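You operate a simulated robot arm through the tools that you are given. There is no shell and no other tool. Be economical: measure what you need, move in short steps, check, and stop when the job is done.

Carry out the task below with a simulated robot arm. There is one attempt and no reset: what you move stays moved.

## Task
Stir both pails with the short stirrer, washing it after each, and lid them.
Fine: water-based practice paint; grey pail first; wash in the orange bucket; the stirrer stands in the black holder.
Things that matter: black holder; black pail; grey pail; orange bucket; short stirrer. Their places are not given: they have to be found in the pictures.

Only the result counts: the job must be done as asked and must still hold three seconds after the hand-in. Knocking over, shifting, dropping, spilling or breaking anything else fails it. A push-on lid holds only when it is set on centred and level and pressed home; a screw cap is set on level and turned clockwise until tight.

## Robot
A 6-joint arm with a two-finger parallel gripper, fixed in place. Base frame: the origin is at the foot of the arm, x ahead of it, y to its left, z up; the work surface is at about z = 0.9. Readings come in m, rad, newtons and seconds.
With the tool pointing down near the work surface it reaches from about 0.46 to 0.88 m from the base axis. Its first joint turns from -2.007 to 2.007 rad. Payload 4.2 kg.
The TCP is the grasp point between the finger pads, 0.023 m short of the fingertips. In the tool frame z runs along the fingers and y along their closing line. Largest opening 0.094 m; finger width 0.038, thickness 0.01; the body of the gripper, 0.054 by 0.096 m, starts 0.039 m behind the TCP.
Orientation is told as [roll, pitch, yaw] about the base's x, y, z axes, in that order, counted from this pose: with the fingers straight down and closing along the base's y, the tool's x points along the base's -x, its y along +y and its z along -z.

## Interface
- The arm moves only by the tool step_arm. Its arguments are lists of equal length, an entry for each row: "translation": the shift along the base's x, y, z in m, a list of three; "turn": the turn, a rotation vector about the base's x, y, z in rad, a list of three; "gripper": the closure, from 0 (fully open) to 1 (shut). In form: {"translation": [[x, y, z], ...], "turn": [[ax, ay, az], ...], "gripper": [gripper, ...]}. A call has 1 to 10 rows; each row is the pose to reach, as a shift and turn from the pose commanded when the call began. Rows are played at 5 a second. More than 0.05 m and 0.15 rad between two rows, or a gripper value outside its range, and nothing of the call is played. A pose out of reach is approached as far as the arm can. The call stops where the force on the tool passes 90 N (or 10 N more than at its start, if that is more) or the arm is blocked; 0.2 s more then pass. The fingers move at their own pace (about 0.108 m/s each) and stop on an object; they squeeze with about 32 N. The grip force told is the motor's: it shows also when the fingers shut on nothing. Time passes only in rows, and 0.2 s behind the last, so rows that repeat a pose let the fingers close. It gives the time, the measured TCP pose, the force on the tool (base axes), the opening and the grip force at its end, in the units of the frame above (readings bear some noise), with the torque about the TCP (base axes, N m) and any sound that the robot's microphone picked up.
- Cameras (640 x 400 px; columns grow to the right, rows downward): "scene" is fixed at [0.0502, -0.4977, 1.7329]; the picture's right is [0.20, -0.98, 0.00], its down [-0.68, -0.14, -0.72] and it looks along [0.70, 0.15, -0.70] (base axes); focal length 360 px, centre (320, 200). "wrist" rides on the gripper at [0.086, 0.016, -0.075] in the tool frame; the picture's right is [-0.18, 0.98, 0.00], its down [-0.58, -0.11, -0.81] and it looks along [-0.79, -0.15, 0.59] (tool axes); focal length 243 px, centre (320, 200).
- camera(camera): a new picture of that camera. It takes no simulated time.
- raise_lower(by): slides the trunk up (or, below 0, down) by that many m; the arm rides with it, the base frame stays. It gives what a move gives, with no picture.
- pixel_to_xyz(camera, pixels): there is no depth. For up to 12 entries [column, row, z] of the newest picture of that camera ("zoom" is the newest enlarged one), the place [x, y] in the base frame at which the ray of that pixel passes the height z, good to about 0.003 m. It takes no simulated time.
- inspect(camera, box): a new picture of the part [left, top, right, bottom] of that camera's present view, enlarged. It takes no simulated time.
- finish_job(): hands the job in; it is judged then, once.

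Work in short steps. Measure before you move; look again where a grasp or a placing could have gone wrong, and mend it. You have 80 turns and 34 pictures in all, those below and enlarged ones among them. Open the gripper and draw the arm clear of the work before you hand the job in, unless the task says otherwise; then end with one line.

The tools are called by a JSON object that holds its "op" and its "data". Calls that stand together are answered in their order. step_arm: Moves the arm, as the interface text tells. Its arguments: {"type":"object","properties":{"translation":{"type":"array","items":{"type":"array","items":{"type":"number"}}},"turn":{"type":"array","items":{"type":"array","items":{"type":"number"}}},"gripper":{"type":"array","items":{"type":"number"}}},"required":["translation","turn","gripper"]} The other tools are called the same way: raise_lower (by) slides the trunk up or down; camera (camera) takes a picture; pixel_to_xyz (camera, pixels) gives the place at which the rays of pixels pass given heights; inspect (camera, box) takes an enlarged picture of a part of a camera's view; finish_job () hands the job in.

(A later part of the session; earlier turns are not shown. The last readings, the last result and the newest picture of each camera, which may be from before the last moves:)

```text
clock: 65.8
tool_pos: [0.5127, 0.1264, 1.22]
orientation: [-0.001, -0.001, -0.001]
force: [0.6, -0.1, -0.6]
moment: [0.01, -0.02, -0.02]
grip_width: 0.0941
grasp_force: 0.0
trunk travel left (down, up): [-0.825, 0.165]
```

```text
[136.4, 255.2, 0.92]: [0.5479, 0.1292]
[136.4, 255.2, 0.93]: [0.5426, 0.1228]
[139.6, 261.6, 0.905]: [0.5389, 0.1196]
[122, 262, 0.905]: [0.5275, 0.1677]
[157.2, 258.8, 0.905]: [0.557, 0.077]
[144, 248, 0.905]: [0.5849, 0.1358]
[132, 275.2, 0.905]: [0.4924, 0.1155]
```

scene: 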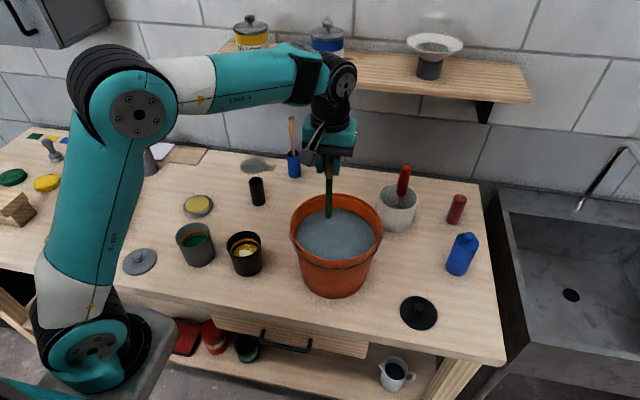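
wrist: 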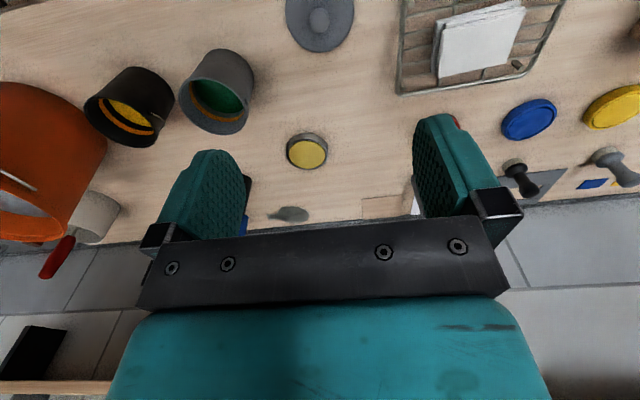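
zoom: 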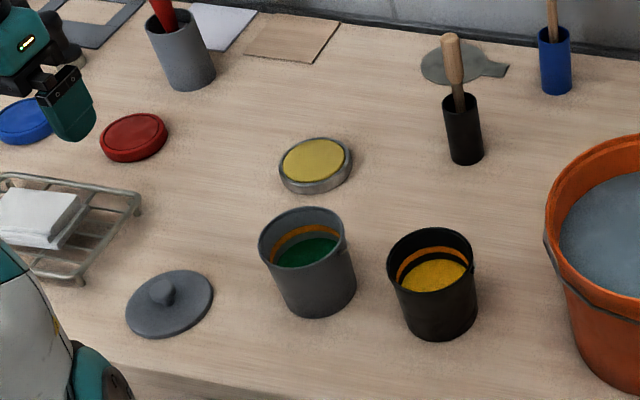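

The lid centre and knob are at about (0.539,0.120), with the knob top at z≈0.93. I'll move over it with the fingers half closed, descend to z=0.940, and close gently.

{"op": "step_arm", "data": {"translation": [[0.01, -0.002, -0.04], [0.02, -0.005, -0.09], [0.0265, -0.0065, -0.14], [0.0265, -0.0065, -0.19], [0.0265, -0.0065, -0.23], [0.0265, -0.0065, -0.26], [0.0265, -0.0065, -0.28], [0.0265, -0.0065, -0.28]], "turn": [[0, 0, 0], [0, 0, 0], [0, 0, 0], [0, 0, 0], [0, 0, 0], [0, 0, 0], [0, 0, 0], [0, 0, 0]], "gripper": [0.3, 0.3, 0.3, 0.3, 0.3, 0.3, 0.3, 0.3]}}

{"op": "inspect", "data": {"camera": "scene", "box": [80, 190, 200, 290]}}

```text
refused: row 2 steps farther than a row can; nothing moved
```

```text
4.00 times, centred on (140, 240) of scene
```

zoom: 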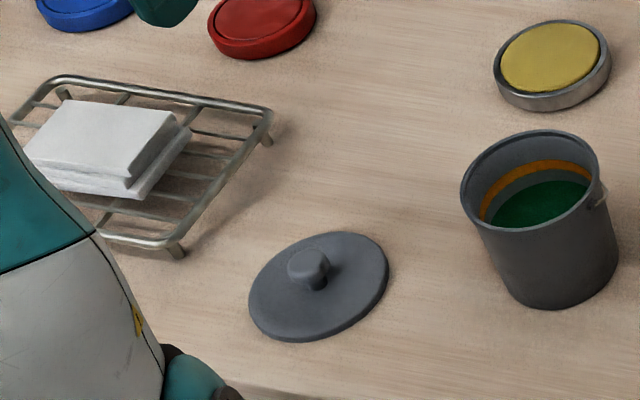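

That call was refused for step size and nothing moved. The enlarged view shows a mushroom knob about 0.028 wide and 0.02 high, so I'll use smaller steps and go to z≈0.936.

{"op": "step_arm", "data": {"translation": [[0.01, -0.002, -0.04], [0.02, -0.005, -0.08], [0.0265, -0.0065, -0.125], [0.0265, -0.0065, -0.17], [0.0265, -0.0065, -0.215], [0.0265, -0.0065, -0.25], [0.0265, -0.0065, -0.27], [0.0265, -0.0065, -0.284], [0.0265, -0.0065, -0.284]], "turn": [[0, 0, 0], [0, 0, 0], [0, 0, 0], [0, 0, 0], [0, 0, 0], [0, 0, 0], [0, 0, 0], [0, 0, 0], [0, 0, 0]], "gripper": [0.3, 0.3, 0.3, 0.3, 0.3, 0.3, 0.3, 0.3, 0.3]}}

{"op": "inspect", "data": {"camera": "scene", "box": [80, 190, 200, 290]}}

```text
clock: 67.8
tool_pos: [0.5398, 0.1191, 0.9366]
orientation: [-0.001, -0.001, 0.0]
force: [0.4, -0.1, -0.7]
moment: [0.0, -0.01, -0.01]
grip_width: 0.0657
grasp_force: 0.1
trunk travel left (down, up): [-0.825, 0.165]
```

```text
4.00 times, centred on (140, 240) of scene
```

zoom: 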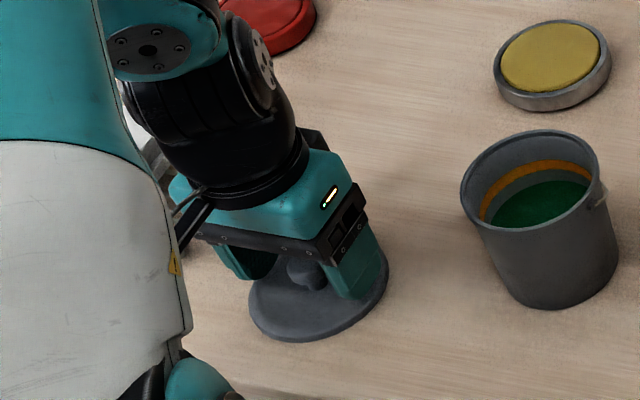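

The knob sits between the fingers and the tips are just above the disk. Closing and lifting 8 cm.

{"op": "step_arm", "data": {"translation": [[0, 0, -0.001], [0, 0, -0.001], [0, 0, -0.001], [0, 0, -0.001], [0, 0, 0.02], [0, 0, 0.05], [0, 0, 0.09], [0, 0, 0.13]], "turn": [[0, 0, 0], [0, 0, 0], [0, 0, 0], [0, 0, 0], [0, 0, 0], [0, 0, 0], [0, 0, 0], [0, 0, 0]], "gripper": [1, 1, 1, 1, 1, 1, 1, 1]}}

{"op": "camera", "data": {"camera": "wrist"}}

```text
clock: 69.6
tool_pos: [0.5383, 0.1185, 1.0662]
orientation: [0.0, -0.001, -0.002]
force: [0.8, 0.9, 0.0]
moment: [0.0, -0.02, 0.02]
grip_width: 0.0
grasp_force: 32.0
trunk travel left (down, up): [-0.825, 0.165]
```

```text
6 pictures are left
```

wrist: 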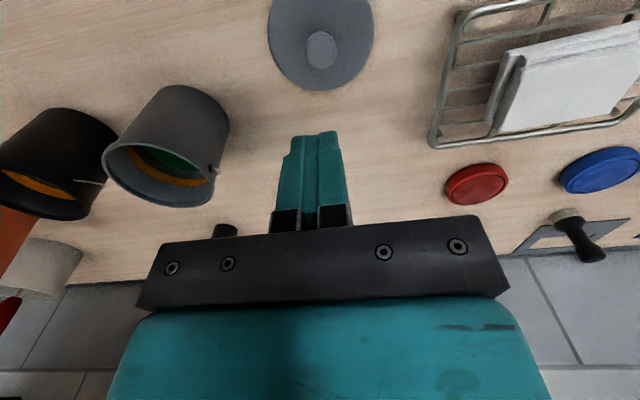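

The grasp missed (width 0). The lid still lies flat; the knob is at (321,49) and the disk spans about 268–374 in column with its bottom at row 90. I'll re-project these.

{"op": "pixel_to_xyz", "data": {"camera": "wrist", "pixels": [[321, 49, 0.92], [321, 49, 0.93], [321, 68, 0.92], [321, 30, 0.92], [321, 90, 0.905], [268, 25, 0.905], [374, 25, 0.905], [306, 49, 0.925], [337, 49, 0.925]]}}

```text
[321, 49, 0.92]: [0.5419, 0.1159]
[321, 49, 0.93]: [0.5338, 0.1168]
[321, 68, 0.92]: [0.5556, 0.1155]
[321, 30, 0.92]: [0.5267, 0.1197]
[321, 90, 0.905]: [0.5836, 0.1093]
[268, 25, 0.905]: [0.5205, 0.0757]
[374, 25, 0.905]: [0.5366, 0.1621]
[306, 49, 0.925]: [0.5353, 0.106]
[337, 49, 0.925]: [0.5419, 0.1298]
```

Laterally the knob is at (0.539,0.117), so the fingers closed too high. I'll reopen, descend in small steps and feel for the lid's top.

{"op": "step_arm", "data": {"translation": [[0, -0.001, 0], [0, -0.001, 0], [0, -0.001, -0.04], [0, -0.001, -0.08], [0, -0.001, -0.115], [0, -0.001, -0.13], [0, -0.001, -0.134], [0, -0.001, -0.134]], "turn": [[0, 0, 0], [0, 0, 0], [0, 0, 0], [0, 0, 0], [0, 0, 0], [0, 0, 0], [0, 0, 0], [0, 0, 0]], "gripper": [0.4, 0.4, 0.4, 0.4, 0.4, 0.4, 0.4, 0.4]}}

{"op": "step_arm", "data": {"translation": [[0, 0, -0.002], [0, 0, -0.002]], "turn": [[0, 0, 0], [0, 0, 0]], "gripper": [0.4, 0.4]}}

{"op": "step_arm", "data": {"translation": [[0, 0, -0.002], [0, 0, -0.002]], "turn": [[0, 0, 0], [0, 0, 0]], "gripper": [0.4, 0.4]}}

```text
clock: 71.4
tool_pos: [0.5402, 0.1175, 0.932]
orientation: [0.001, 0.0, 0.0]
force: [-0.4, -0.6, -0.1]
moment: [-0.01, 0.04, 0.0]
grip_width: 0.0563
grasp_force: 0.0
trunk travel left (down, up): [-0.825, 0.165]
```

```text
clock: 72.0
tool_pos: [0.5394, 0.1164, 0.9324]
orientation: [0.0, 0.002, -0.001]
force: [0.3, 0.3, 0.9]
moment: [0.02, 0.01, 0.01]
grip_width: 0.0564
grasp_force: 0.0
trunk travel left (down, up): [-0.825, 0.165]
```

```text
clock: 72.6
tool_pos: [0.5396, 0.1175, 0.9292]
orientation: [-0.001, -0.002, 0.001]
force: [-1.1, -3.2, 20.1]
moment: [-0.1, 0.04, 0.01]
grip_width: 0.0564
grasp_force: 0.0
trunk travel left (down, up): [-0.825, 0.165]
```

Contact with the lid at TCP ≈0.9295. I'll back off 1.5 mm and close.

{"op": "step_arm", "data": {"translation": [[0, 0, 0.0015], [0, 0, 0.0015], [0, 0, 0.0015], [0, 0, 0.0015], [0, 0, 0.0015], [0, 0, 0.0015]], "turn": [[0, 0, 0], [0, 0, 0], [0, 0, 0], [0, 0, 0], [0, 0, 0], [0, 0, 0]], "gripper": [0.4, 0.4, 1, 1, 1, 1]}}

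```text
clock: 74.0
tool_pos: [0.5386, 0.1169, 0.9297]
orientation: [0.001, 0.0, 0.0]
force: [0.2, -0.6, 0.1]
moment: [0.01, 0.02, -0.05]
grip_width: 0.0243
grasp_force: 31.7
trunk travel left (down, up): [-0.825, 0.165]
```

The knob is gripped at 0.0243. I'll lift and carry it above the grey pail.

{"op": "step_arm", "data": {"translation": [[0, 0, 0.02], [0, 0, 0.05], [0, 0, 0.09], [0, 0, 0.13], [0, 0, 0.16], [0.012, -0.039, 0.16], [0.024, -0.078, 0.16], [0.036, -0.117, 0.16], [0.048, -0.157, 0.16], [0.048, -0.157, 0.16]], "turn": [[0, 0, 0], [0, 0, 0], [0, 0, 0], [0, 0, 0], [0, 0, 0], [0, 0, 0], [0, 0, 0], [0, 0, 0], [0, 0, 0], [0, 0, 0]], "gripper": [1, 1, 1, 1, 1, 1, 1, 1, 1, 1]}}

{"op": "inspect", "data": {"camera": "scene", "box": [130, 160, 270, 290]}}

```text
clock: 76.2
tool_pos: [0.5864, -0.0396, 1.0906]
orientation: [0.001, 0.0, 0.001]
force: [0.2, 1.0, 0.1]
moment: [-0.03, 0.01, 0.0]
grip_width: 0.0243
grasp_force: 32.2
trunk travel left (down, up): [-0.825, 0.165]
```

```text
3.08 times, centred on (200, 225) of scene
```

zoom: 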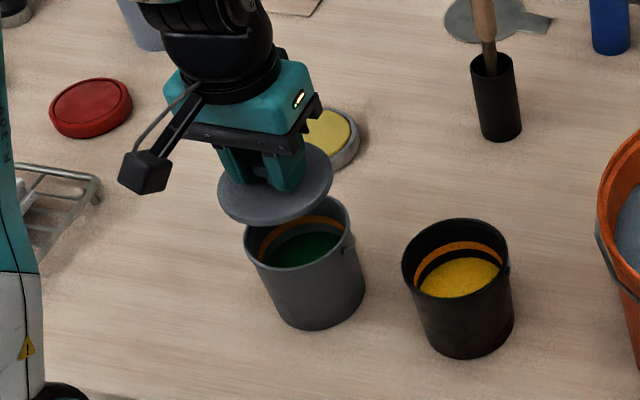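

The lid is held level. I'll compare the lid centre (185.4,220.5) at z≈1.064 with the pail rim centre (193.2,235.4) at z=1.0.

{"op": "pixel_to_xyz", "data": {"camera": "scene", "pixels": [[185.4, 220.4, 1.064], [166.5, 221.5, 1.064], [204.2, 218, 1.064], [193.2, 235.4, 1.0], [175, 238, 1.0], [211.4, 235, 1.0], [193.2, 235.4, 0.995]]}}

```text
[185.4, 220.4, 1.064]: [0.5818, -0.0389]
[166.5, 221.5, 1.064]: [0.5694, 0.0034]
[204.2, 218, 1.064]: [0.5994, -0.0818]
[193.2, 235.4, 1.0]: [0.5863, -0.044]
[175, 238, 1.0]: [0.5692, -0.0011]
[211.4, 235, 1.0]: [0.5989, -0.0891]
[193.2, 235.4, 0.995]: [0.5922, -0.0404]
```

The pail centre is best estimated at (0.587,-0.043). I'll shift by 3 mm in y and lower until the lid is about 1 cm above the rim, then look.

{"op": "step_arm", "data": {"translation": [[0.0005, -0.003, -0.02], [0.0005, -0.003, -0.04], [0.0005, -0.003, -0.048], [0.0005, -0.003, -0.048]], "turn": [[0, 0, 0], [0, 0, 0], [0, 0, 0], [0, 0, 0]], "gripper": [1, 1, 1, 1]}}

{"op": "inspect", "data": {"camera": "scene", "box": [150, 190, 240, 270]}}

```text
clock: 77.2
tool_pos: [0.5877, -0.043, 1.0423]
orientation: [0.0, 0.001, -0.001]
force: [-0.1, -0.3, -0.4]
moment: [-0.03, -0.02, 0.0]
grip_width: 0.0242
grasp_force: 32.1
trunk travel left (down, up): [-0.825, 0.165]
```

```text
5.00 times, centred on (195, 230) of scene
```

zoom: 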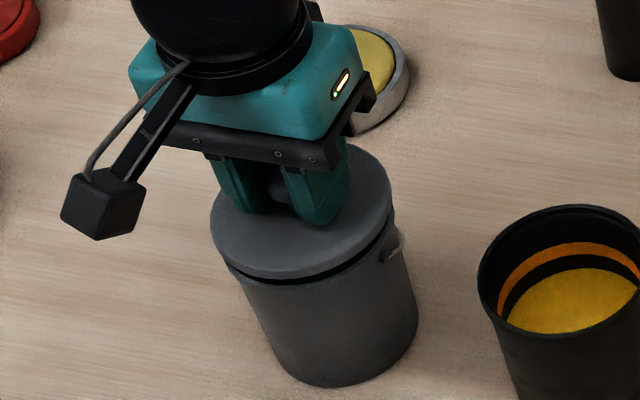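

The lid looks concentric with the rim. I'll lower slowly and press home.

{"op": "step_arm", "data": {"translation": [[0, 0, -0.004], [0, 0, -0.008], [0, 0, -0.01], [0, 0, -0.012], [0, 0, -0.014], [0, 0, -0.016]], "turn": [[0, 0, 0], [0, 0, 0], [0, 0, 0], [0, 0, 0], [0, 0, 0], [0, 0, 0]], "gripper": [1, 1, 1, 1, 1, 1]}}

```text
clock: 78.6
tool_pos: [0.5884, -0.0424, 1.0269]
orientation: [0.0, -0.001, 0.0]
force: [1.0, 0.6, -0.8]
moment: [0.0, 0.02, 0.0]
grip_width: 0.0243
grasp_force: 32.1
trunk travel left (down, up): [-0.825, 0.165]
```

No contact yet. Continuing downward in 1.5–2 mm steps.

{"op": "step_arm", "data": {"translation": [[0, 0, -0.002], [0, 0, -0.004], [0, 0, -0.0055], [0, 0, -0.007], [0, 0, -0.008]], "turn": [[0, 0, 0], [0, 0, 0], [0, 0, 0], [0, 0, 0], [0, 0, 0]], "gripper": [1, 1, 1, 1, 1]}}

```text
clock: 79.6
tool_pos: [0.5877, -0.0434, 1.0268]
orientation: [0.001, -0.01, 0.0]
force: [-17.1, -2.6, 60.2]
moment: [-0.09, 1.33, 0.04]
grip_width: 0.0241
grasp_force: 31.3
trunk travel left (down, up): [-0.825, 0.165]
stopped in row 4: the force on the tool passed its limit at 94 N (the readings are from after the stop); the commanded pose is now the measured one
```

The rim is touched at 1.0268, with contact on the -x side and a -x reaction, so the lid sits 2–3 mm too far +x. I'll lift slightly, level, shift by -2.5 mm in x, and retry.

{"op": "step_arm", "data": {"translation": [[0, 0, 0.003], [0, 0, 0.006], [-0.0025, 0, 0.006], [-0.0025, 0, 0.003], [-0.0025, 0, 0.001], [-0.0025, 0, -0.0005], [-0.0025, 0, -0.0015]], "turn": [[0, 0.005, 0], [0, 0.01, 0], [0, 0.01, 0], [0, 0.01, 0], [0, 0.01, 0], [0, 0.01, 0], [0, 0.01, 0]], "gripper": [1, 1, 1, 1, 1, 1, 1]}}

```text
clock: 81.2
tool_pos: [0.588, -0.0418, 1.0252]
orientation: [0.0, -0.008, 0.0]
force: [-3.6, -2.7, 77.5]
moment: [-0.13, 0.74, 0.03]
grip_width: 0.0244
grasp_force: 31.5
trunk travel left (down, up): [-0.825, 0.165]
```

Vertical load is 77 N and the lid is nearly level. I'll trim the pitch and press another couple of millimetres to see whether it gives.

{"op": "step_arm", "data": {"translation": [[0, 0, 0], [0, 0, -0.001], [0, 0, -0.002], [0, 0, -0.003]], "turn": [[0, 0.008, 0], [0, 0.008, 0], [0, 0.008, 0], [0, 0.008, 0]], "gripper": [1, 1, 1, 1]}}

```text
clock: 81.8
tool_pos: [0.5882, -0.0409, 1.0245]
orientation: [0.001, -0.002, -0.001]
force: [-17.3, -2.7, 53.0]
moment: [-0.11, 0.65, -0.04]
grip_width: 0.0241
grasp_force: 31.7
trunk travel left (down, up): [-0.825, 0.165]
stopped in row 3: the force on the tool passed its limit at 92 N (the readings are from after the stop); the commanded pose is now the measured one
```

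It's gaining: z is 1.0245 and the contact is nearly central. Pressing again from here.

{"op": "step_arm", "data": {"translation": [[0, 0, -0.001], [0, 0, -0.002], [0, 0, -0.003], [0, 0, -0.004]], "turn": [[0, 0.002, 0], [0, 0.002, 0], [0, 0.002, 0], [0, 0.002, 0]], "gripper": [1, 1, 1, 1]}}

```text
clock: 82.6
tool_pos: [0.5875, -0.0419, 1.0257]
orientation: [0.003, -0.004, -0.001]
force: [-20.8, -2.2, 57.6]
moment: [-0.21, 0.7, -0.02]
grip_width: 0.0242
grasp_force: 31.6
trunk travel left (down, up): [-0.825, 0.165]
stopped in row 3: the force on the tool passed its limit at 92 N (the readings are from after the stop); the commanded pose is now the measured one
```

Fx stays near -20 N except when commanded about 3 mm toward -x. I'll unload fully, read the free pose, and re-place it shifted toward -x.

{"op": "step_arm", "data": {"translation": [[0, 0, 0.003], [0, 0, 0.008], [-0.0035, -0.0005, 0.008], [-0.0035, -0.0005, 0.008]], "turn": [[-0.002, 0.002, 0], [-0.002, 0.004, 0], [-0.002, 0.004, 0], [-0.002, 0.004, 0]], "gripper": [1, 1, 1, 1]}}

{"op": "inspect", "data": {"camera": "scene", "box": [150, 190, 240, 270]}}

```text
clock: 83.6
tool_pos: [0.5882, -0.0428, 1.031]
orientation: [0.001, 0.002, 0.001]
force: [0.3, 0.8, -1.1]
moment: [-0.02, 0.02, 0.0]
grip_width: 0.0244
grasp_force: 32.2
trunk travel left (down, up): [-0.825, 0.165]
```

```text
5.00 times, centred on (195, 230) of scene
```

zoom: 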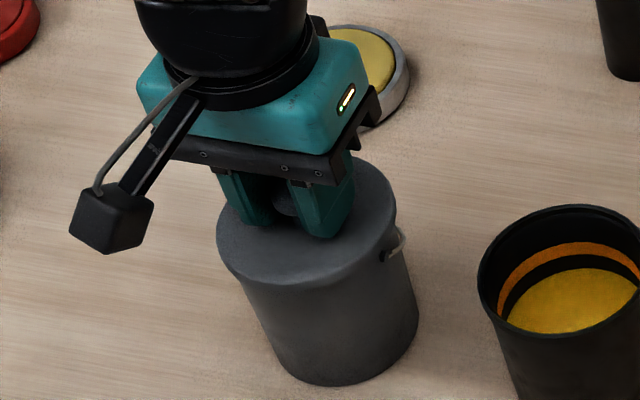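

Unloaded, the TCP is at (0.588,-0.043,1.031), so the lid has not actually moved toward -x yet. I'll shift it 2.5 mm to x≈0.5855 and press gently.

{"op": "step_arm", "data": {"translation": [[-0.0025, 0.0005, 0], [-0.0025, 0.0005, 0], [-0.0025, 0.0005, -0.003], [-0.0025, 0.0005, -0.005], [-0.0025, 0.0005, -0.0065], [-0.0025, 0.0005, -0.0075], [-0.0025, 0.0005, -0.0075]], "turn": [[0, -0.002, 0], [0, -0.002, 0], [0, -0.002, 0], [0, -0.002, 0], [0, -0.002, 0], [0, -0.002, 0], [0, -0.002, 0]], "gripper": [1, 1, 1, 1, 1, 1, 1]}}

```text
clock: 85.2
tool_pos: [0.5845, -0.0417, 1.025]
orientation: [0.001, -0.005, 0.0]
force: [-3.7, -2.6, 45.3]
moment: [-0.06, 0.4, 0.05]
grip_width: 0.0245
grasp_force: 32.1
trunk travel left (down, up): [-0.825, 0.165]
```

Now it's mostly pure vertical load. I'll trim the pitch by +0.005 and press further.

{"op": "step_arm", "data": {"translation": [[0, 0, 0], [0, 0, -0.001], [0, 0, -0.002], [0, 0, -0.003], [0, 0, -0.004], [0, 0, -0.005]], "turn": [[0, 0.004, 0], [0, 0.006, 0], [0, 0.007, 0], [0, 0.008, 0], [0, 0.008, 0], [0, 0.008, 0]], "gripper": [1, 1, 1, 1, 1, 1]}}

```text
clock: 86.3
tool_pos: [0.5855, -0.0422, 1.0265]
orientation: [0.002, -0.004, 0.0]
force: [-16.2, -2.6, 54.9]
moment: [-0.15, 0.79, 0.01]
grip_width: 0.0245
grasp_force: 31.8
trunk travel left (down, up): [-0.825, 0.165]
stopped in row 5: the force on the tool passed its limit at 92 N (the readings are from after the stop); the commanded pose is now the measured one
```

Fx only appears after a stop, so it's an artifact of the reset; the pressing itself is vertical. I'll test whether the lid is held by easing up gently and watching for a downward pull.

{"op": "step_arm", "data": {"translation": [[-0.002, 0, 0.002], [-0.003, 0, 0.004], [-0.003, 0, 0.0045]], "turn": [[0, 0.003, 0], [0, 0.004, 0], [0, 0.004, 0]], "gripper": [1, 1, 1]}}

{"op": "step_arm", "data": {"translation": [[0, 0, 0.001], [0, 0, 0.002]], "turn": [[0, 0, 0], [0, 0, 0]], "gripper": [1, 1]}}

```text
clock: 87.1
tool_pos: [0.5842, -0.042, 1.0259]
orientation: [0.002, 0.006, -0.001]
force: [0.1, 0.1, 0.3]
moment: [-0.05, 0.0, -0.02]
grip_width: 0.0241
grasp_force: 32.1
trunk travel left (down, up): [-0.825, 0.165]
```

```text
clock: 87.7
tool_pos: [0.5842, -0.0422, 1.0305]
orientation: [0.004, 0.004, 0.001]
force: [0.2, 0.4, 0.0]
moment: [0.01, -0.02, 0.0]
grip_width: 0.0242
grasp_force: 31.9
trunk travel left (down, up): [-0.825, 0.165]
```

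The lid isn't held yet. I'll re-level, set it lightly on the rim at (0.5865,-0.0435), release so it self-levels, and then check it unobstructed.

{"op": "step_arm", "data": {"translation": [[0.002, -0.0015, 0], [0.002, -0.0015, -0.002], [0.002, -0.0015, -0.004], [0.002, -0.0015, -0.005], [0.002, -0.0015, -0.005]], "turn": [[-0.003, -0.004, 0], [-0.003, -0.004, 0], [-0.003, -0.004, 0], [-0.003, -0.004, 0], [-0.003, -0.004, 0]], "gripper": [1, 1, 1, 1, 1]}}

```text
clock: 88.9
tool_pos: [0.5873, -0.0422, 1.0269]
orientation: [0.0, -0.002, -0.003]
force: [-1.8, -1.6, 27.7]
moment: [-0.02, 0.35, -0.02]
grip_width: 0.024
grasp_force: 31.8
trunk travel left (down, up): [-0.825, 0.165]
```

About 28 N of light contact. Releasing and raising to inspect.

{"op": "step_arm", "data": {"translation": [[0, 0, 0.0015], [0, 0, 0.0015], [0, 0, 0.0015], [0, 0, 0.03], [0, 0, 0.07], [0, 0, 0.11], [0.04, 0.03, 0.14], [0.08, 0.06, 0.14]], "turn": [[0, 0, 0], [0, 0, 0], [0, 0, 0], [0, 0, 0], [0, 0, 0], [0, 0, 0], [0, 0, 0], [0, 0, 0]], "gripper": [1, 0.4, 0.4, 0.4, 0.4, 0.4, 0.4, 0.4]}}

{"op": "inspect", "data": {"camera": "scene", "box": [150, 190, 240, 270]}}

```text
refused: row 7 steps farther than a row can; nothing moved
```

```text
5.00 times, centred on (195, 230) of scene
```

zoom: 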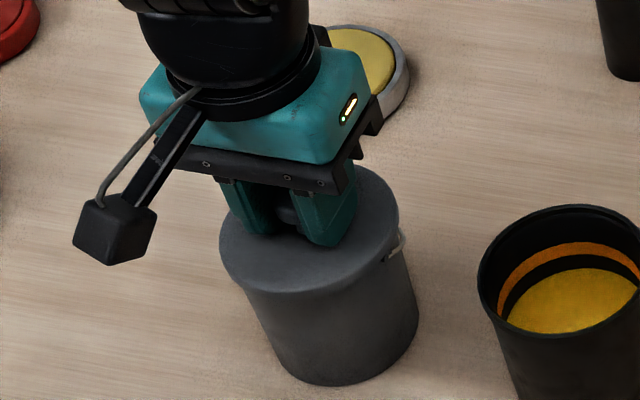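

The call was refused for step size, but the picture helps. The lid spans columns 219–401 against the rim's predicted 220–401, so it's well centred. I'll release, rise, close the fingers, and press straight down on the knob top.

{"op": "step_arm", "data": {"translation": [[0, 0, 0.0015], [0, 0, 0.0015], [0, 0, 0.0015], [0, 0, 0.03], [0, 0, 0.06], [0, 0, 0.06], [0, 0, 0.06], [0, 0, 0.045], [0, 0, 0.032], [0, 0, 0.027]], "turn": [[0, 0, 0], [0, 0, 0], [0, 0, 0], [0, 0, 0], [0, 0, 0], [0, 0, 0], [0, 0, 0], [0, 0, 0], [0, 0, 0], [0, 0, 0]], "gripper": [1, 0.4, 0.4, 0.4, 0.4, 1, 1, 1, 1, 1]}}

{"op": "step_arm", "data": {"translation": [[0, 0, -0.003], [0, 0, -0.006], [0, 0, -0.009], [0, 0, -0.012]], "turn": [[0, 0, 0], [0, 0, 0], [0, 0, 0], [0, 0, 0]], "gripper": [1, 1, 1, 1]}}

```text
clock: 91.1
tool_pos: [0.5859, -0.0432, 1.0522]
orientation: [0.0, 0.0, -0.003]
force: [-0.2, -0.2, -0.1]
moment: [-0.03, -0.03, -0.01]
grip_width: 0.0
grasp_force: 31.9
trunk travel left (down, up): [-0.825, 0.165]
```

```text
clock: 92.0
tool_pos: [0.5876, -0.0435, 1.0493]
orientation: [0.002, -0.012, -0.003]
force: [-20.0, -3.2, 65.2]
moment: [-0.04, 0.85, 0.0]
grip_width: 0.0
grasp_force: 32.2
trunk travel left (down, up): [-0.825, 0.165]
stopped in row 4: the force on the tool passed its limit at 98 N (the readings are from after the stop); the commanded pose is now the measured one
```

98 N was applied centrally on the knob. I'll re-grip the knob and try a gentle lift to see whether the lid now holds.

{"op": "step_arm", "data": {"translation": [[0, 0, 0.01], [-0.001, 0, 0.02], [-0.001, 0, 0.02], [-0.001, 0, 0.02], [-0.001, 0, 0.0], [-0.001, 0, -0.012], [-0.001, 0, -0.02], [-0.001, 0, -0.02], [-0.001, 0, -0.02], [-0.001, 0, -0.02]], "turn": [[0, 0.005, 0], [0, 0.01, 0], [0, 0.01, 0], [0, 0.01, 0], [0, 0.01, 0], [0, 0.01, 0], [0, 0.01, 0], [0, 0.01, 0], [0, 0.01, 0], [0, 0.01, 0]], "gripper": [1, 1, 0.4, 0.4, 0.4, 0.4, 0.4, 1, 1, 1]}}

{"op": "step_arm", "data": {"translation": [[0, 0, 0.001], [0, 0, 0.002]], "turn": [[0, 0, 0], [0, 0, 0]], "gripper": [1, 1]}}

```text
clock: 94.2
tool_pos: [0.5878, -0.0418, 1.0258]
orientation: [0.002, -0.003, -0.001]
force: [1.3, 0.4, 9.4]
moment: [-0.02, -0.04, -0.02]
grip_width: 0.0242
grasp_force: 32.3
trunk travel left (down, up): [-0.825, 0.165]
```

```text
clock: 94.8
tool_pos: [0.5874, -0.0438, 1.0263]
orientation: [-0.001, 0.002, 0.0]
force: [0.3, 0.1, 0.5]
moment: [-0.02, -0.01, -0.03]
grip_width: 0.0244
grasp_force: 31.4
trunk travel left (down, up): [-0.825, 0.165]
```

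{"op": "step_arm", "data": {"translation": [[0, 0, 0.0015], [0, 0, 0.003]], "turn": [[0, 0, 0], [0, 0, 0]], "gripper": [1, 1]}}

```text
clock: 95.4
tool_pos: [0.5898, -0.043, 1.0307]
orientation: [0.002, -0.001, 0.0]
force: [0.0, -0.4, 0.1]
moment: [0.02, 0.03, 0.02]
grip_width: 0.024
grasp_force: 32.1
trunk travel left (down, up): [-0.825, 0.165]
```

The lid lifts freely, so it isn't engaged. I'll find the true centre by touch: lower to light contact, then probe ±4 mm in x and watch Fx.

{"op": "step_arm", "data": {"translation": [[0, 0, -0.003], [0, 0, -0.0045], [0, 0, -0.0045]], "turn": [[0, 0, 0], [0, 0, 0], [0, 0, 0]], "gripper": [1, 1, 1]}}

{"op": "step_arm", "data": {"translation": [[0.002, 0, 0], [0.004, 0, 0]], "turn": [[0, 0, 0], [0, 0, 0]], "gripper": [1, 1]}}

{"op": "step_arm", "data": {"translation": [[-0.002, 0, 0], [-0.004, 0, 0], [-0.006, 0, 0], [-0.008, 0, 0]], "turn": [[0, 0, 0], [0, 0, 0], [0, 0, 0], [0, 0, 0]], "gripper": [1, 1, 1, 1]}}

```text
clock: 96.2
tool_pos: [0.589, -0.0432, 1.0266]
orientation: [0.001, -0.001, 0.001]
force: [0.3, 0.2, -0.6]
moment: [-0.01, -0.01, -0.01]
grip_width: 0.0241
grasp_force: 31.8
trunk travel left (down, up): [-0.825, 0.165]
```

```text
clock: 96.8
tool_pos: [0.5925, -0.0434, 1.0256]
orientation: [0.002, 0.001, 0.0]
force: [-1.0, -0.4, 0.4]
moment: [0.0, -0.02, 0.02]
grip_width: 0.0241
grasp_force: 32.2
trunk travel left (down, up): [-0.825, 0.165]
```

```text
clock: 97.8
tool_pos: [0.585, -0.0434, 1.0258]
orientation: [0.004, 0.0, 0.0]
force: [-0.9, -0.6, 0.4]
moment: [0.03, 0.02, 0.04]
grip_width: 0.0241
grasp_force: 31.8
trunk travel left (down, up): [-0.825, 0.165]
```

There's no load at 1.026, and it moved laterally without force. I'll lower another 1.5 mm at x≈0.589 and probe again.

{"op": "step_arm", "data": {"translation": [[0.004, 0, 0], [0.004, 0, -0.0015], [0.004, 0, -0.0015]], "turn": [[-0.002, 0, 0], [-0.002, 0, 0], [-0.002, 0, 0]], "gripper": [1, 1, 1]}}

{"op": "step_arm", "data": {"translation": [[0.002, 0, 0], [0.004, 0, 0], [0.004, 0, 0]], "turn": [[0, 0, 0], [0, 0, 0], [0, 0, 0]], "gripper": [1, 1, 1]}}

{"op": "step_arm", "data": {"translation": [[-0.003, 0, 0], [-0.006, 0, 0], [-0.009, 0, 0], [-0.009, 0, 0]], "turn": [[0, 0, 0], [0, 0, 0], [0, 0, 0], [0, 0, 0]], "gripper": [1, 1, 1, 1]}}

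```text
clock: 98.6
tool_pos: [0.5892, -0.0423, 1.0261]
orientation: [0.001, -0.002, 0.0]
force: [-1.2, -0.1, 21.5]
moment: [0.05, 0.19, 0.01]
grip_width: 0.0242
grasp_force: 31.8
trunk travel left (down, up): [-0.825, 0.165]
```

```text
clock: 99.4
tool_pos: [0.5904, -0.0424, 1.026]
orientation: [-0.001, 0.0, -0.001]
force: [-9.5, 0.8, 30.4]
moment: [0.04, 0.15, -0.02]
grip_width: 0.0242
grasp_force: 32.1
trunk travel left (down, up): [-0.825, 0.165]
```

```text
clock: 100.4
tool_pos: [0.585, -0.0423, 1.0267]
orientation: [0.0, -0.005, -0.001]
force: [13.1, -1.5, 31.7]
moment: [-0.06, -0.67, 0.03]
grip_width: 0.0243
grasp_force: 31.8
trunk travel left (down, up): [-0.825, 0.165]
```

The lid slides on top of the rim with friction, so it isn't engaged. Reworking with rim z≈0.9965, the lid centre should go about 3–4 mm further +x, so I'll try TCP x≈0.5915 and press.

{"op": "step_arm", "data": {"translation": [[0, 0, 0.004], [0.004, 0.0005, 0.004], [0.0075, 0.001, 0.004], [0.0075, 0.001, 0.002], [0.0075, 0.001, 0], [0.0075, 0.001, -0.001], [0.0075, 0.001, -0.002], [0.0075, 0.001, -0.003]], "turn": [[0, 0.001, 0], [0, 0.002, 0], [0, 0.002, 0], [0, 0.002, 0], [0, 0.003, 0], [0, 0.004, 0], [0, 0.005, 0], [0, 0.005, 0]], "gripper": [1, 1, 1, 1, 1, 1, 1, 1]}}

```text
clock: 102.2
tool_pos: [0.5899, -0.0422, 1.0263]
orientation: [-0.001, -0.001, -0.002]
force: [-6.5, -3.6, 72.7]
moment: [-0.04, 0.45, 0.03]
grip_width: 0.0241
grasp_force: 31.8
trunk travel left (down, up): [-0.825, 0.165]
```

72 N, pressed level. I'll check for hold with small lift increments.

{"op": "step_arm", "data": {"translation": [[0, 0, 0.002], [0, 0, 0.0035], [0, 0, 0.0035]], "turn": [[0, -0.003, 0], [0, -0.005, 0], [0, -0.005, 0]], "gripper": [1, 1, 1]}}

{"op": "step_arm", "data": {"translation": [[0, 0, 0.001], [0, 0, 0.0015], [0, 0, 0.0015]], "turn": [[0, 0, 0], [0, 0, 0], [0, 0, 0]], "gripper": [1, 1, 1]}}

```text
clock: 103.0
tool_pos: [0.5909, -0.042, 1.0254]
orientation: [-0.001, -0.003, 0.001]
force: [4.0, 0.9, 36.0]
moment: [0.08, -0.16, -0.04]
grip_width: 0.024
grasp_force: 32.2
trunk travel left (down, up): [-0.825, 0.165]
```

```text
clock: 103.8
tool_pos: [0.591, -0.0415, 1.0267]
orientation: [-0.002, 0.004, 0.0]
force: [2.2, 0.8, 7.9]
moment: [0.07, -0.38, 0.07]
grip_width: 0.0243
grasp_force: 31.9
trunk travel left (down, up): [-0.825, 0.165]
```

{"op": "step_arm", "data": {"translation": [[0, 0, 0.001], [0, 0, 0.001]], "turn": [[0, 0, 0], [0, 0, 0]], "gripper": [1, 1]}}

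{"op": "step_arm", "data": {"translation": [[0, 0, 0.001], [0, 0, 0.001]], "turn": [[0, 0, 0], [0, 0, 0]], "gripper": [1, 1]}}

```text
clock: 104.4
tool_pos: [0.5891, -0.0422, 1.0276]
orientation: [-0.001, 0.003, -0.002]
force: [0.5, -0.4, -0.2]
moment: [0.01, 0.02, 0.03]
grip_width: 0.0244
grasp_force: 32.5
trunk travel left (down, up): [-0.825, 0.165]
```

```text
clock: 105.0
tool_pos: [0.5909, -0.0417, 1.0278]
orientation: [-0.002, 0.001, 0.001]
force: [0.3, -0.2, -0.2]
moment: [0.04, -0.02, 0.0]
grip_width: 0.024
grasp_force: 31.8
trunk travel left (down, up): [-0.825, 0.165]
```

It's still free. The earlier level press on the knob was probably about 4 mm too far -x, and this one may have been tilted in the grip. I'll set the lid down here (x≈0.591), release, and press on the knob so it self-levels.

{"op": "step_arm", "data": {"translation": [[0, 0, -0.001], [0, 0, -0.0015], [0, 0, -0.0015], [0, 0, -0.0015], [0, 0, 0.03], [0, 0, 0.05], [0, 0, 0.05], [0, 0, 0.05], [0, 0, 0.04], [0, 0, 0.026]], "turn": [[0, 0, 0], [0, 0, 0], [0, 0, 0], [0, 0, 0], [0, 0, 0], [0, 0, 0], [0, 0, 0], [0, 0, 0], [0, 0, 0], [0, 0, 0]], "gripper": [1, 1, 0.4, 0.4, 0.4, 0.4, 1, 1, 1, 1]}}

{"op": "step_arm", "data": {"translation": [[0, 0, -0.002], [0, 0, -0.004], [0, 0, -0.006], [0, 0, -0.008], [0, 0, -0.01]], "turn": [[0, 0, 0], [0, 0, 0], [0, 0, 0], [0, 0, 0], [0, 0, 0]], "gripper": [1, 1, 1, 1, 1]}}

{"op": "step_arm", "data": {"translation": [[0, 0, 0.02], [0, 0, 0.06], [0, 0, 0.1], [0, 0, 0.14], [0, 0, 0.18], [0.04, 0.02, 0.18], [0.08, 0.04, 0.18]], "turn": [[0, 0, 0], [0, 0, 0], [0, 0, 0], [0, 0, 0], [0, 0, 0], [0, 0, 0], [0, 0, 0]], "gripper": [1, 1, 1, 1, 1, 1, 1]}}

```text
clock: 107.2
tool_pos: [0.5894, -0.0427, 1.0548]
orientation: [-0.002, 0.0, 0.0]
force: [0.9, 0.1, 0.4]
moment: [0.01, 0.01, 0.0]
grip_width: 0.0
grasp_force: 31.8
trunk travel left (down, up): [-0.825, 0.165]
```

```text
clock: 108.4
tool_pos: [0.591, -0.0429, 1.0491]
orientation: [0.001, -0.008, -0.001]
force: [-7.7, -4.5, 75.8]
moment: [-0.1, 0.26, 0.08]
grip_width: 0.0001
grasp_force: 32.1
trunk travel left (down, up): [-0.825, 0.165]
```

```text
clock: 110.0
tool_pos: [0.6711, -0.0023, 1.2248]
orientation: [-0.001, 0.0, -0.002]
force: [-0.4, -0.7, -0.4]
moment: [0.01, -0.01, 0.0]
grip_width: 0.0
grasp_force: 31.7
trunk travel left (down, up): [-0.825, 0.165]
heard: snap
```

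The microphone heard a snap, so the grey lid has gone home after the sustained centred press. For the black lid, I'll average repeated projections of both rim centres and the lid and knob pixels.

{"op": "pixel_to_xyz", "data": {"camera": "scene", "pixels": [[193, 234.8, 0.9965], [193.02, 234.8, 0.9965], [193, 234.82, 0.9965], [192.98, 234.8, 0.9965], [193, 234.78, 0.9965], [192.98, 234.82, 0.9965], [244.2, 243.2, 0.9965], [244.22, 243.2, 0.9965], [244.2, 243.22, 0.9965], [244.18, 243.2, 0.9965], [244.2, 243.18, 0.9965], [244.18, 243.22, 0.9965]]}}

{"op": "pixel_to_xyz", "data": {"camera": "scene", "pixels": [[418.9, 312.5, 0.905], [418.92, 312.5, 0.905], [418.9, 312.52, 0.905], [418.88, 312.5, 0.905], [418.9, 312.48, 0.905], [418.88, 312.48, 0.905], [420, 307.2, 0.926], [420.02, 307.2, 0.926], [420, 307.22, 0.926], [419.98, 307.2, 0.926], [420, 307.18, 0.926], [420.02, 307.22, 0.926]]}}

{"op": "pixel_to_xyz", "data": {"camera": "scene", "pixels": [[139.75, 261.4, 0.905], [139.77, 261.4, 0.905], [139.75, 261.42, 0.905], [139.73, 261.4, 0.905], [139.75, 261.38, 0.905], [139.77, 261.42, 0.905], [137, 255.75, 0.926], [137.02, 255.75, 0.926], [137, 255.77, 0.926], [136.98, 255.75, 0.926], [137, 255.73, 0.926], [137.02, 255.77, 0.926]]}}

```text
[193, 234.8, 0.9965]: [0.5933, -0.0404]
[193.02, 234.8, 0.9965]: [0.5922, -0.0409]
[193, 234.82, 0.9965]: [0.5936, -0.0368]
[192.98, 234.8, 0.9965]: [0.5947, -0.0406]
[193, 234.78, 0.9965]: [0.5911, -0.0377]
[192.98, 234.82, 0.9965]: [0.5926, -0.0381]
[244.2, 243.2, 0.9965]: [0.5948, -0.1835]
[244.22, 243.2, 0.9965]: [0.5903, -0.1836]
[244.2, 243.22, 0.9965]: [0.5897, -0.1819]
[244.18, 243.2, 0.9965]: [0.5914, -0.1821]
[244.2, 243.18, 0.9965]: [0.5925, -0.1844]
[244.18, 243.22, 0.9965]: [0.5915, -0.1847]
```

```text
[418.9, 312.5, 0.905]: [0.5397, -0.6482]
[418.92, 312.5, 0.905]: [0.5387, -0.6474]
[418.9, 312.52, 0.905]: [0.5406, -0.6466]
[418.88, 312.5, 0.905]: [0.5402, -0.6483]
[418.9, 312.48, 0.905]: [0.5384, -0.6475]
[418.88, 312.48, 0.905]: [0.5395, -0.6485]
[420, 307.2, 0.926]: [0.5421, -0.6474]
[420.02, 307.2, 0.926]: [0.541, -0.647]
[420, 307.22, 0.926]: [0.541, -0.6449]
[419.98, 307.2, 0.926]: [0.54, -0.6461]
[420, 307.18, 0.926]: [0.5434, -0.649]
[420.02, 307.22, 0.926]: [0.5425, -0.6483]
```

```text
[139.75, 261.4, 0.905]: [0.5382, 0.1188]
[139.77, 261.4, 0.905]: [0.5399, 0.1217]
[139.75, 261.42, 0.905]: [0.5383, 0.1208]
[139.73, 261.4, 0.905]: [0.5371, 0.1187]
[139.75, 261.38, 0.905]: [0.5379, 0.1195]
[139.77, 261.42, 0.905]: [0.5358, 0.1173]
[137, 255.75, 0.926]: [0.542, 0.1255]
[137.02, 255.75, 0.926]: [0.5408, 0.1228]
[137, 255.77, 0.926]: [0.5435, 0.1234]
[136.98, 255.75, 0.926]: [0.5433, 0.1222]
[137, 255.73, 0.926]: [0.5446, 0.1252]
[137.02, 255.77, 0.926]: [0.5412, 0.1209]
```

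Averages: grey rim (0.593,-0.039), black rim (0.592,-0.183), black lid centre (0.540,-0.648). I'll keep the same lid-to-TCP relation, travel high over to the black lid, and open the fingers on the way.

{"op": "step_arm", "data": {"translation": [[-0.009, -0.045, 0], [-0.018, -0.09, 0], [-0.027, -0.135, 0], [-0.036, -0.18, 0], [-0.045, -0.225, 0], [-0.054, -0.27, 0], [-0.063, -0.315, 0], [-0.072, -0.36, 0], [-0.081, -0.405, 0], [-0.09, -0.45, 0]], "turn": [[0, 0, 0], [0, 0, 0], [0, 0, 0], [0, 0, 0], [0, 0, 0], [0, 0, 0], [0, 0, 0], [0, 0, 0], [0, 0, 0], [0, 0, 0]], "gripper": [1, 1, 1, 1, 1, 1, 1, 1, 0.4, 0.4]}}

{"op": "step_arm", "data": {"translation": [[-0.009, -0.045, 0], [-0.018, -0.09, 0], [-0.027, -0.135, 0], [-0.036, -0.18, 0], [-0.0405, -0.196, 0], [-0.0405, -0.196, 0]], "turn": [[0, 0, 0], [0, 0, 0], [0, 0, 0], [0, 0, 0], [0, 0, 0], [0, 0, 0]], "gripper": [0.4, 0.4, 0.4, 0.4, 0.4, 0.4]}}

```text
clock: 112.2
tool_pos: [0.5797, -0.453, 1.2246]
orientation: [-0.003, 0.0, -0.002]
force: [0.1, -0.4, 0.8]
moment: [-0.02, -0.01, 0.01]
grip_width: 0.0565
grasp_force: 0.0
trunk travel left (down, up): [-0.825, 0.165]
```

```text
clock: 113.6
tool_pos: [0.5403, -0.6488, 1.2241]
orientation: [0.0, 0.0, -0.002]
force: [0.2, 0.5, -0.1]
moment: [0.0, 0.01, 0.02]
grip_width: 0.0564
grasp_force: 0.1
trunk travel left (down, up): [-0.825, 0.165]
```

I'm above the black lid at (0.540,-0.649). Descending to 0.934, then feeling for its top.

{"op": "step_arm", "data": {"translation": [[0, 0, -0.045], [0, 0, -0.09], [0, 0, -0.135], [0, 0, -0.18], [0, 0, -0.22], [0, 0, -0.255], [0, 0, -0.28], [0, 0, -0.29], [0, 0, -0.29]], "turn": [[0, 0, 0], [0, 0, 0], [0, 0, 0], [0, 0, 0], [0, 0, 0], [0, 0, 0], [0, 0, 0], [0, 0, 0], [0, 0, 0]], "gripper": [0.4, 0.4, 0.4, 0.4, 0.4, 0.4, 0.4, 0.4, 0.4]}}

{"op": "step_arm", "data": {"translation": [[0, 0, -0.002], [0, 0, -0.003]], "turn": [[0, 0, 0], [0, 0, 0]], "gripper": [0.4, 0.4]}}

```text
clock: 115.6
tool_pos: [0.5397, -0.6484, 0.9352]
orientation: [-0.003, 0.0, 0.0]
force: [-0.5, 0.7, -0.6]
moment: [0.0, -0.01, -0.01]
grip_width: 0.0564
grasp_force: 0.1
trunk travel left (down, up): [-0.825, 0.165]
```

```text
clock: 116.2
tool_pos: [0.5413, -0.6482, 0.9323]
orientation: [0.0, 0.0, 0.001]
force: [-0.5, -0.6, -1.1]
moment: [-0.01, -0.02, -0.01]
grip_width: 0.0559
grasp_force: 0.1
trunk travel left (down, up): [-0.825, 0.165]
```

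I'm at about 0.9315. Lowering another 1.5 mm and closing.

{"op": "step_arm", "data": {"translation": [[0, 0, -0.0015], [0, 0, -0.0015], [0, 0, -0.0015], [0, 0, -0.0015], [0, 0, -0.0015]], "turn": [[0, 0, 0], [0, 0, 0], [0, 0, 0], [0, 0, 0], [0, 0, 0]], "gripper": [0.4, 1, 1, 1, 1]}}

```text
clock: 117.4
tool_pos: [0.5395, -0.6478, 0.9302]
orientation: [0.001, -0.001, -0.002]
force: [0.3, 0.3, -0.2]
moment: [-0.01, 0.01, 0.02]
grip_width: 0.0241
grasp_force: 31.8
trunk travel left (down, up): [-0.825, 0.165]
```

Gripped at 0.0241. I'll lift to 1.19, carry it over the bucket to the black pail at (0.5915,-0.186), and lower close to the rim.

{"op": "step_arm", "data": {"translation": [[0, 0, 0.02], [0, 0, 0.06], [0, 0, 0.105], [0, 0, 0.15], [0, 0, 0.195], [0, 0, 0.235], [0, 0, 0.26], [0.004, 0.04, 0.26], [0.009, 0.085, 0.26], [0.014, 0.13, 0.26]], "turn": [[0, 0, 0], [0, 0, 0], [0, 0, 0], [0, 0, 0], [0, 0, 0], [0, 0, 0], [0, 0, 0], [0, 0, 0], [0, 0, 0], [0, 0, 0]], "gripper": [1, 1, 1, 1, 1, 1, 1, 1, 1, 1]}}

{"op": "step_arm", "data": {"translation": [[0.005, 0.045, 0], [0.01, 0.09, 0], [0.015, 0.135, 0], [0.02, 0.18, 0], [0.025, 0.225, 0], [0.03, 0.27, 0], [0.035, 0.31, 0], [0.0372, 0.3328, 0], [0.0372, 0.3328, -0.04], [0.0372, 0.3328, -0.085]], "turn": [[0, 0, 0], [0, 0, 0], [0, 0, 0], [0, 0, 0], [0, 0, 0], [0, 0, 0], [0, 0, 0], [0, 0, 0], [0, 0, 0], [0, 0, 0]], "gripper": [1, 1, 1, 1, 1, 1, 1, 1, 1, 1]}}

{"op": "inspect", "data": {"camera": "scene", "box": [150, 180, 270, 280]}}

```text
clock: 119.6
tool_pos: [0.555, -0.5194, 1.1889]
orientation: [-0.003, -0.001, -0.001]
force: [0.1, -0.2, -1.3]
moment: [0.02, 0.0, 0.02]
grip_width: 0.0245
grasp_force: 32.2
trunk travel left (down, up): [-0.825, 0.165]
```

```text
clock: 121.8
tool_pos: [0.5904, -0.186, 1.1029]
orientation: [-0.001, -0.001, 0.0]
force: [-1.0, 0.5, 0.2]
moment: [0.0, -0.02, 0.04]
grip_width: 0.0245
grasp_force: 31.8
trunk travel left (down, up): [-0.825, 0.165]
```

```text
4.00 times, centred on (210, 230) of scene
```

zoom: 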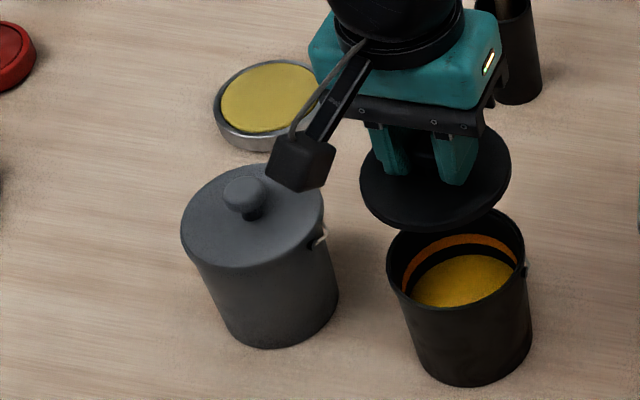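

The grey lid sits level and seated. The black lid is level; its bottom-face centre is about (238.9,224.75) at z≈1.072. I'll project it to compare with the rim.

{"op": "pixel_to_xyz", "data": {"camera": "scene", "pixels": [[238.9, 224.75, 1.072], [238.92, 224.75, 1.072], [238.9, 224.77, 1.072], [238.88, 224.75, 1.072], [238.9, 224.73, 1.072], [238.88, 224.73, 1.072], [238.92, 224.77, 1.072], [244.15, 243.2, 0.9965], [244.17, 243.2, 0.9965], [244.15, 243.22, 0.9965], [244.13, 243.2, 0.9965], [244.15, 243.18, 0.9965]]}}

```text
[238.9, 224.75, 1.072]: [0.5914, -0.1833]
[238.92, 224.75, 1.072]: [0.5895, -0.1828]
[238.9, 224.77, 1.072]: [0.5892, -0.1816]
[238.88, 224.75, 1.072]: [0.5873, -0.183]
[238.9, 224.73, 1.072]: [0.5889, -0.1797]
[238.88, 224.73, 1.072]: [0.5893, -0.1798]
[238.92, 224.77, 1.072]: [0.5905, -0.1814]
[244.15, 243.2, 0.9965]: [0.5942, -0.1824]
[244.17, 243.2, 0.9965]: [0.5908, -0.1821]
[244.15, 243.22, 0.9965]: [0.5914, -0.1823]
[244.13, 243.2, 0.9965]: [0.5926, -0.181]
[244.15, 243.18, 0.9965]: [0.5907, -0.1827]
```

The lid is within 2 mm of centre; I'll nudge +1.5 mm in x. Then lower to 1.028.

{"op": "step_arm", "data": {"translation": [[0.0015, -0.0005, -0.03], [0.0015, -0.0005, -0.055], [0.0015, -0.0005, -0.068], [0.0015, -0.0005, -0.074], [0.0015, -0.0005, -0.074]], "turn": [[0, 0, 0], [0, 0, 0], [0, 0, 0], [0, 0, 0], [0, 0, 0]], "gripper": [1, 1, 1, 1, 1]}}

{"op": "step_arm", "data": {"translation": [[0, 0, -0.001], [0, 0, -0.002], [0, 0, -0.002]], "turn": [[0, 0, 0], [0, 0, 0], [0, 0, 0]], "gripper": [1, 1, 1]}}

```text
clock: 123.0
tool_pos: [0.5915, -0.186, 1.0309]
orientation: [-0.001, 0.002, 0.001]
force: [0.7, -0.9, -0.3]
moment: [-0.01, -0.01, -0.01]
grip_width: 0.0243
grasp_force: 31.4
trunk travel left (down, up): [-0.825, 0.165]
```

```text
clock: 123.8
tool_pos: [0.5925, -0.186, 1.0279]
orientation: [-0.001, -0.001, 0.0]
force: [0.1, 0.1, 0.1]
moment: [0.01, 0.04, 0.0]
grip_width: 0.024
grasp_force: 32.2
trunk travel left (down, up): [-0.825, 0.165]
```

Not quite touching yet. One more 1 mm step to contact, then release, rise, close the fingers, and hover above the knob.

{"op": "step_arm", "data": {"translation": [[0, 0, -0.001], [0, 0, -0.0015], [0, 0, -0.0015], [0, 0, -0.0015], [0, 0, -0.0015], [0, 0, 0.03], [0, 0, 0.05], [0, 0, 0.05], [0, 0, 0.05], [0, 0, 0.036]], "turn": [[0, 0, 0], [0, 0, 0], [0, 0, 0], [0, 0, 0], [0, 0, 0], [0, 0, 0], [0, 0, 0], [0, 0, 0], [0, 0, 0], [0, 0, 0]], "gripper": [1, 1, 1, 0.4, 0.4, 0.4, 0.4, 1, 1, 1]}}

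{"op": "step_arm", "data": {"translation": [[0, 0, -0.005], [0, 0, -0.01], [0, 0, -0.013], [0, 0, -0.015], [0, 0, -0.017], [0, 0, -0.0175], [0, 0, -0.0175]], "turn": [[0, 0, 0], [0, 0, 0], [0, 0, 0], [0, 0, 0], [0, 0, 0], [0, 0, 0], [0, 0, 0]], "gripper": [1, 1, 1, 1, 1, 1, 1]}}

```text
clock: 126.0
tool_pos: [0.593, -0.186, 1.066]
orientation: [-0.001, 0.001, 0.001]
force: [-0.7, 0.4, 0.1]
moment: [0.01, -0.01, 0.0]
grip_width: 0.0
grasp_force: 31.8
trunk travel left (down, up): [-0.825, 0.165]
```

```text
clock: 127.6
tool_pos: [0.593, -0.1856, 1.0495]
orientation: [-0.003, -0.006, -0.003]
force: [-1.7, 0.7, 40.5]
moment: [-0.04, 0.19, -0.01]
grip_width: 0.0001
grasp_force: 31.7
trunk travel left (down, up): [-0.825, 0.165]
```

40 N so far with central contact. Pressing to about 75–80 N and holding for the snap.

{"op": "step_arm", "data": {"translation": [[0, 0, -0.001], [0, 0, -0.0018], [0, 0, -0.0018], [0, 0, -0.0018], [0, 0, -0.0018]], "turn": [[0, 0, 0], [0, 0, 0], [0, 0, 0], [0, 0, 0], [0, 0, 0]], "gripper": [1, 1, 1, 1, 1]}}

{"op": "step_arm", "data": {"translation": [[0, 0, -0.0005], [0, 0, -0.0005]], "turn": [[0, 0, 0], [0, 0, 0]], "gripper": [1, 1]}}

```text
clock: 128.8
tool_pos: [0.5935, -0.1855, 1.0481]
orientation: [-0.003, -0.009, -0.003]
force: [-2.3, -2.0, 74.7]
moment: [-0.05, 0.5, 0.04]
grip_width: 0.0
grasp_force: 32.0
trunk travel left (down, up): [-0.825, 0.165]
```

```text
clock: 129.4
tool_pos: [0.5925, -0.1854, 1.0492]
orientation: [-0.003, -0.009, 0.0]
force: [-2.7, -2.3, 78.4]
moment: [-0.05, 0.57, 0.04]
grip_width: 0.0002
grasp_force: 31.8
trunk travel left (down, up): [-0.825, 0.165]
```

No sound yet; for the grey pail the snap came in the call after the press. Easing off slightly to see.

{"op": "step_arm", "data": {"translation": [[0, 0, 0.003], [0, 0, 0.008], [0, 0, 0.015], [0, 0, 0.015]], "turn": [[0, 0, 0], [0, 0, 0], [0, 0, 0], [0, 0, 0]], "gripper": [1, 1, 1, 1]}}

```text
clock: 130.4
tool_pos: [0.5922, -0.1862, 1.0597]
orientation: [-0.001, 0.002, 0.0]
force: [0.4, -0.8, -0.4]
moment: [0.02, 0.01, -0.01]
grip_width: 0.0
grasp_force: 32.1
trunk travel left (down, up): [-0.825, 0.165]
heard: snap
```

Snap heard for the black lid too. Now I'll rise, open the gripper and draw the arm clear.

{"op": "step_arm", "data": {"translation": [[0, 0, 0.04], [0, 0, 0.085], [0, 0, 0.13], [0, 0, 0.175], [0, 0, 0.22], [0, -0.04, 0.25], [-0.02, -0.08, 0.28], [-0.05, -0.115, 0.3], [-0.07, -0.15, 0.32], [-0.09, -0.18, 0.34]], "turn": [[0, 0, 0], [0, 0, 0], [0, 0, 0], [0, 0, 0], [0, 0, 0], [0, 0, 0], [0, 0, 0], [0, 0, 0], [0, 0, 0], [0, 0, 0]], "gripper": [1, 1, 1, 1, 0, 0, 0, 0, 0, 0]}}

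{"op": "inspect", "data": {"camera": "scene", "box": [130, 150, 300, 290]}}

```text
refused: row 7 steps farther than a row can; nothing moved
```

```text
2.86 times, centred on (215, 220) of scene
```

zoom: 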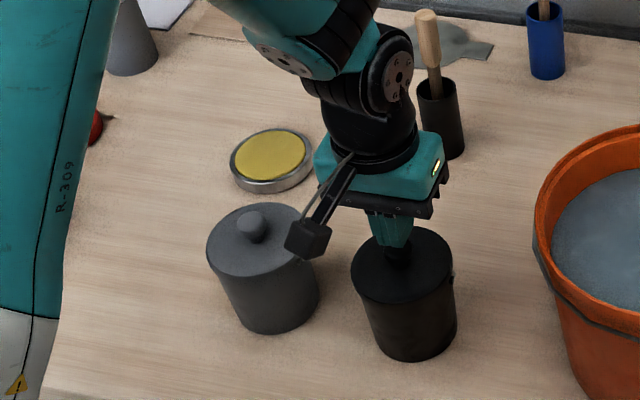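

Both lids look centred and level (grey at about (262,240), black at about (402,265)), and the stirrer is in its holder. The retreat was refused for step size, so I'll repeat it with smaller steps.

{"op": "step_arm", "data": {"translation": [[0, 0, 0.035], [0, 0, 0.07], [0, 0, 0.105], [0, 0, 0.14], [0, 0, 0.175], [0, 0, 0.21], [-0.01, -0.03, 0.235], [-0.02, -0.06, 0.26], [-0.03, -0.09, 0.285], [-0.04, -0.12, 0.31]], "turn": [[0, 0, 0], [0, 0, 0], [0, 0, 0], [0, 0, 0], [0, 0, 0], [0, 0, 0], [0, 0, 0], [0, 0, 0], [0, 0, 0], [0, 0, 0]], "gripper": [1, 1, 1, 1, 0, 0, 0, 0, 0, 0]}}

```text
clock: 132.6
tool_pos: [0.5534, -0.3069, 1.3704]
orientation: [-0.002, 0.0, -0.001]
force: [-0.4, 0.7, -0.2]
moment: [0.03, 0.0, 0.03]
grip_width: 0.094
grasp_force: 0.0
trunk travel left (down, up): [-0.825, 0.165]
```

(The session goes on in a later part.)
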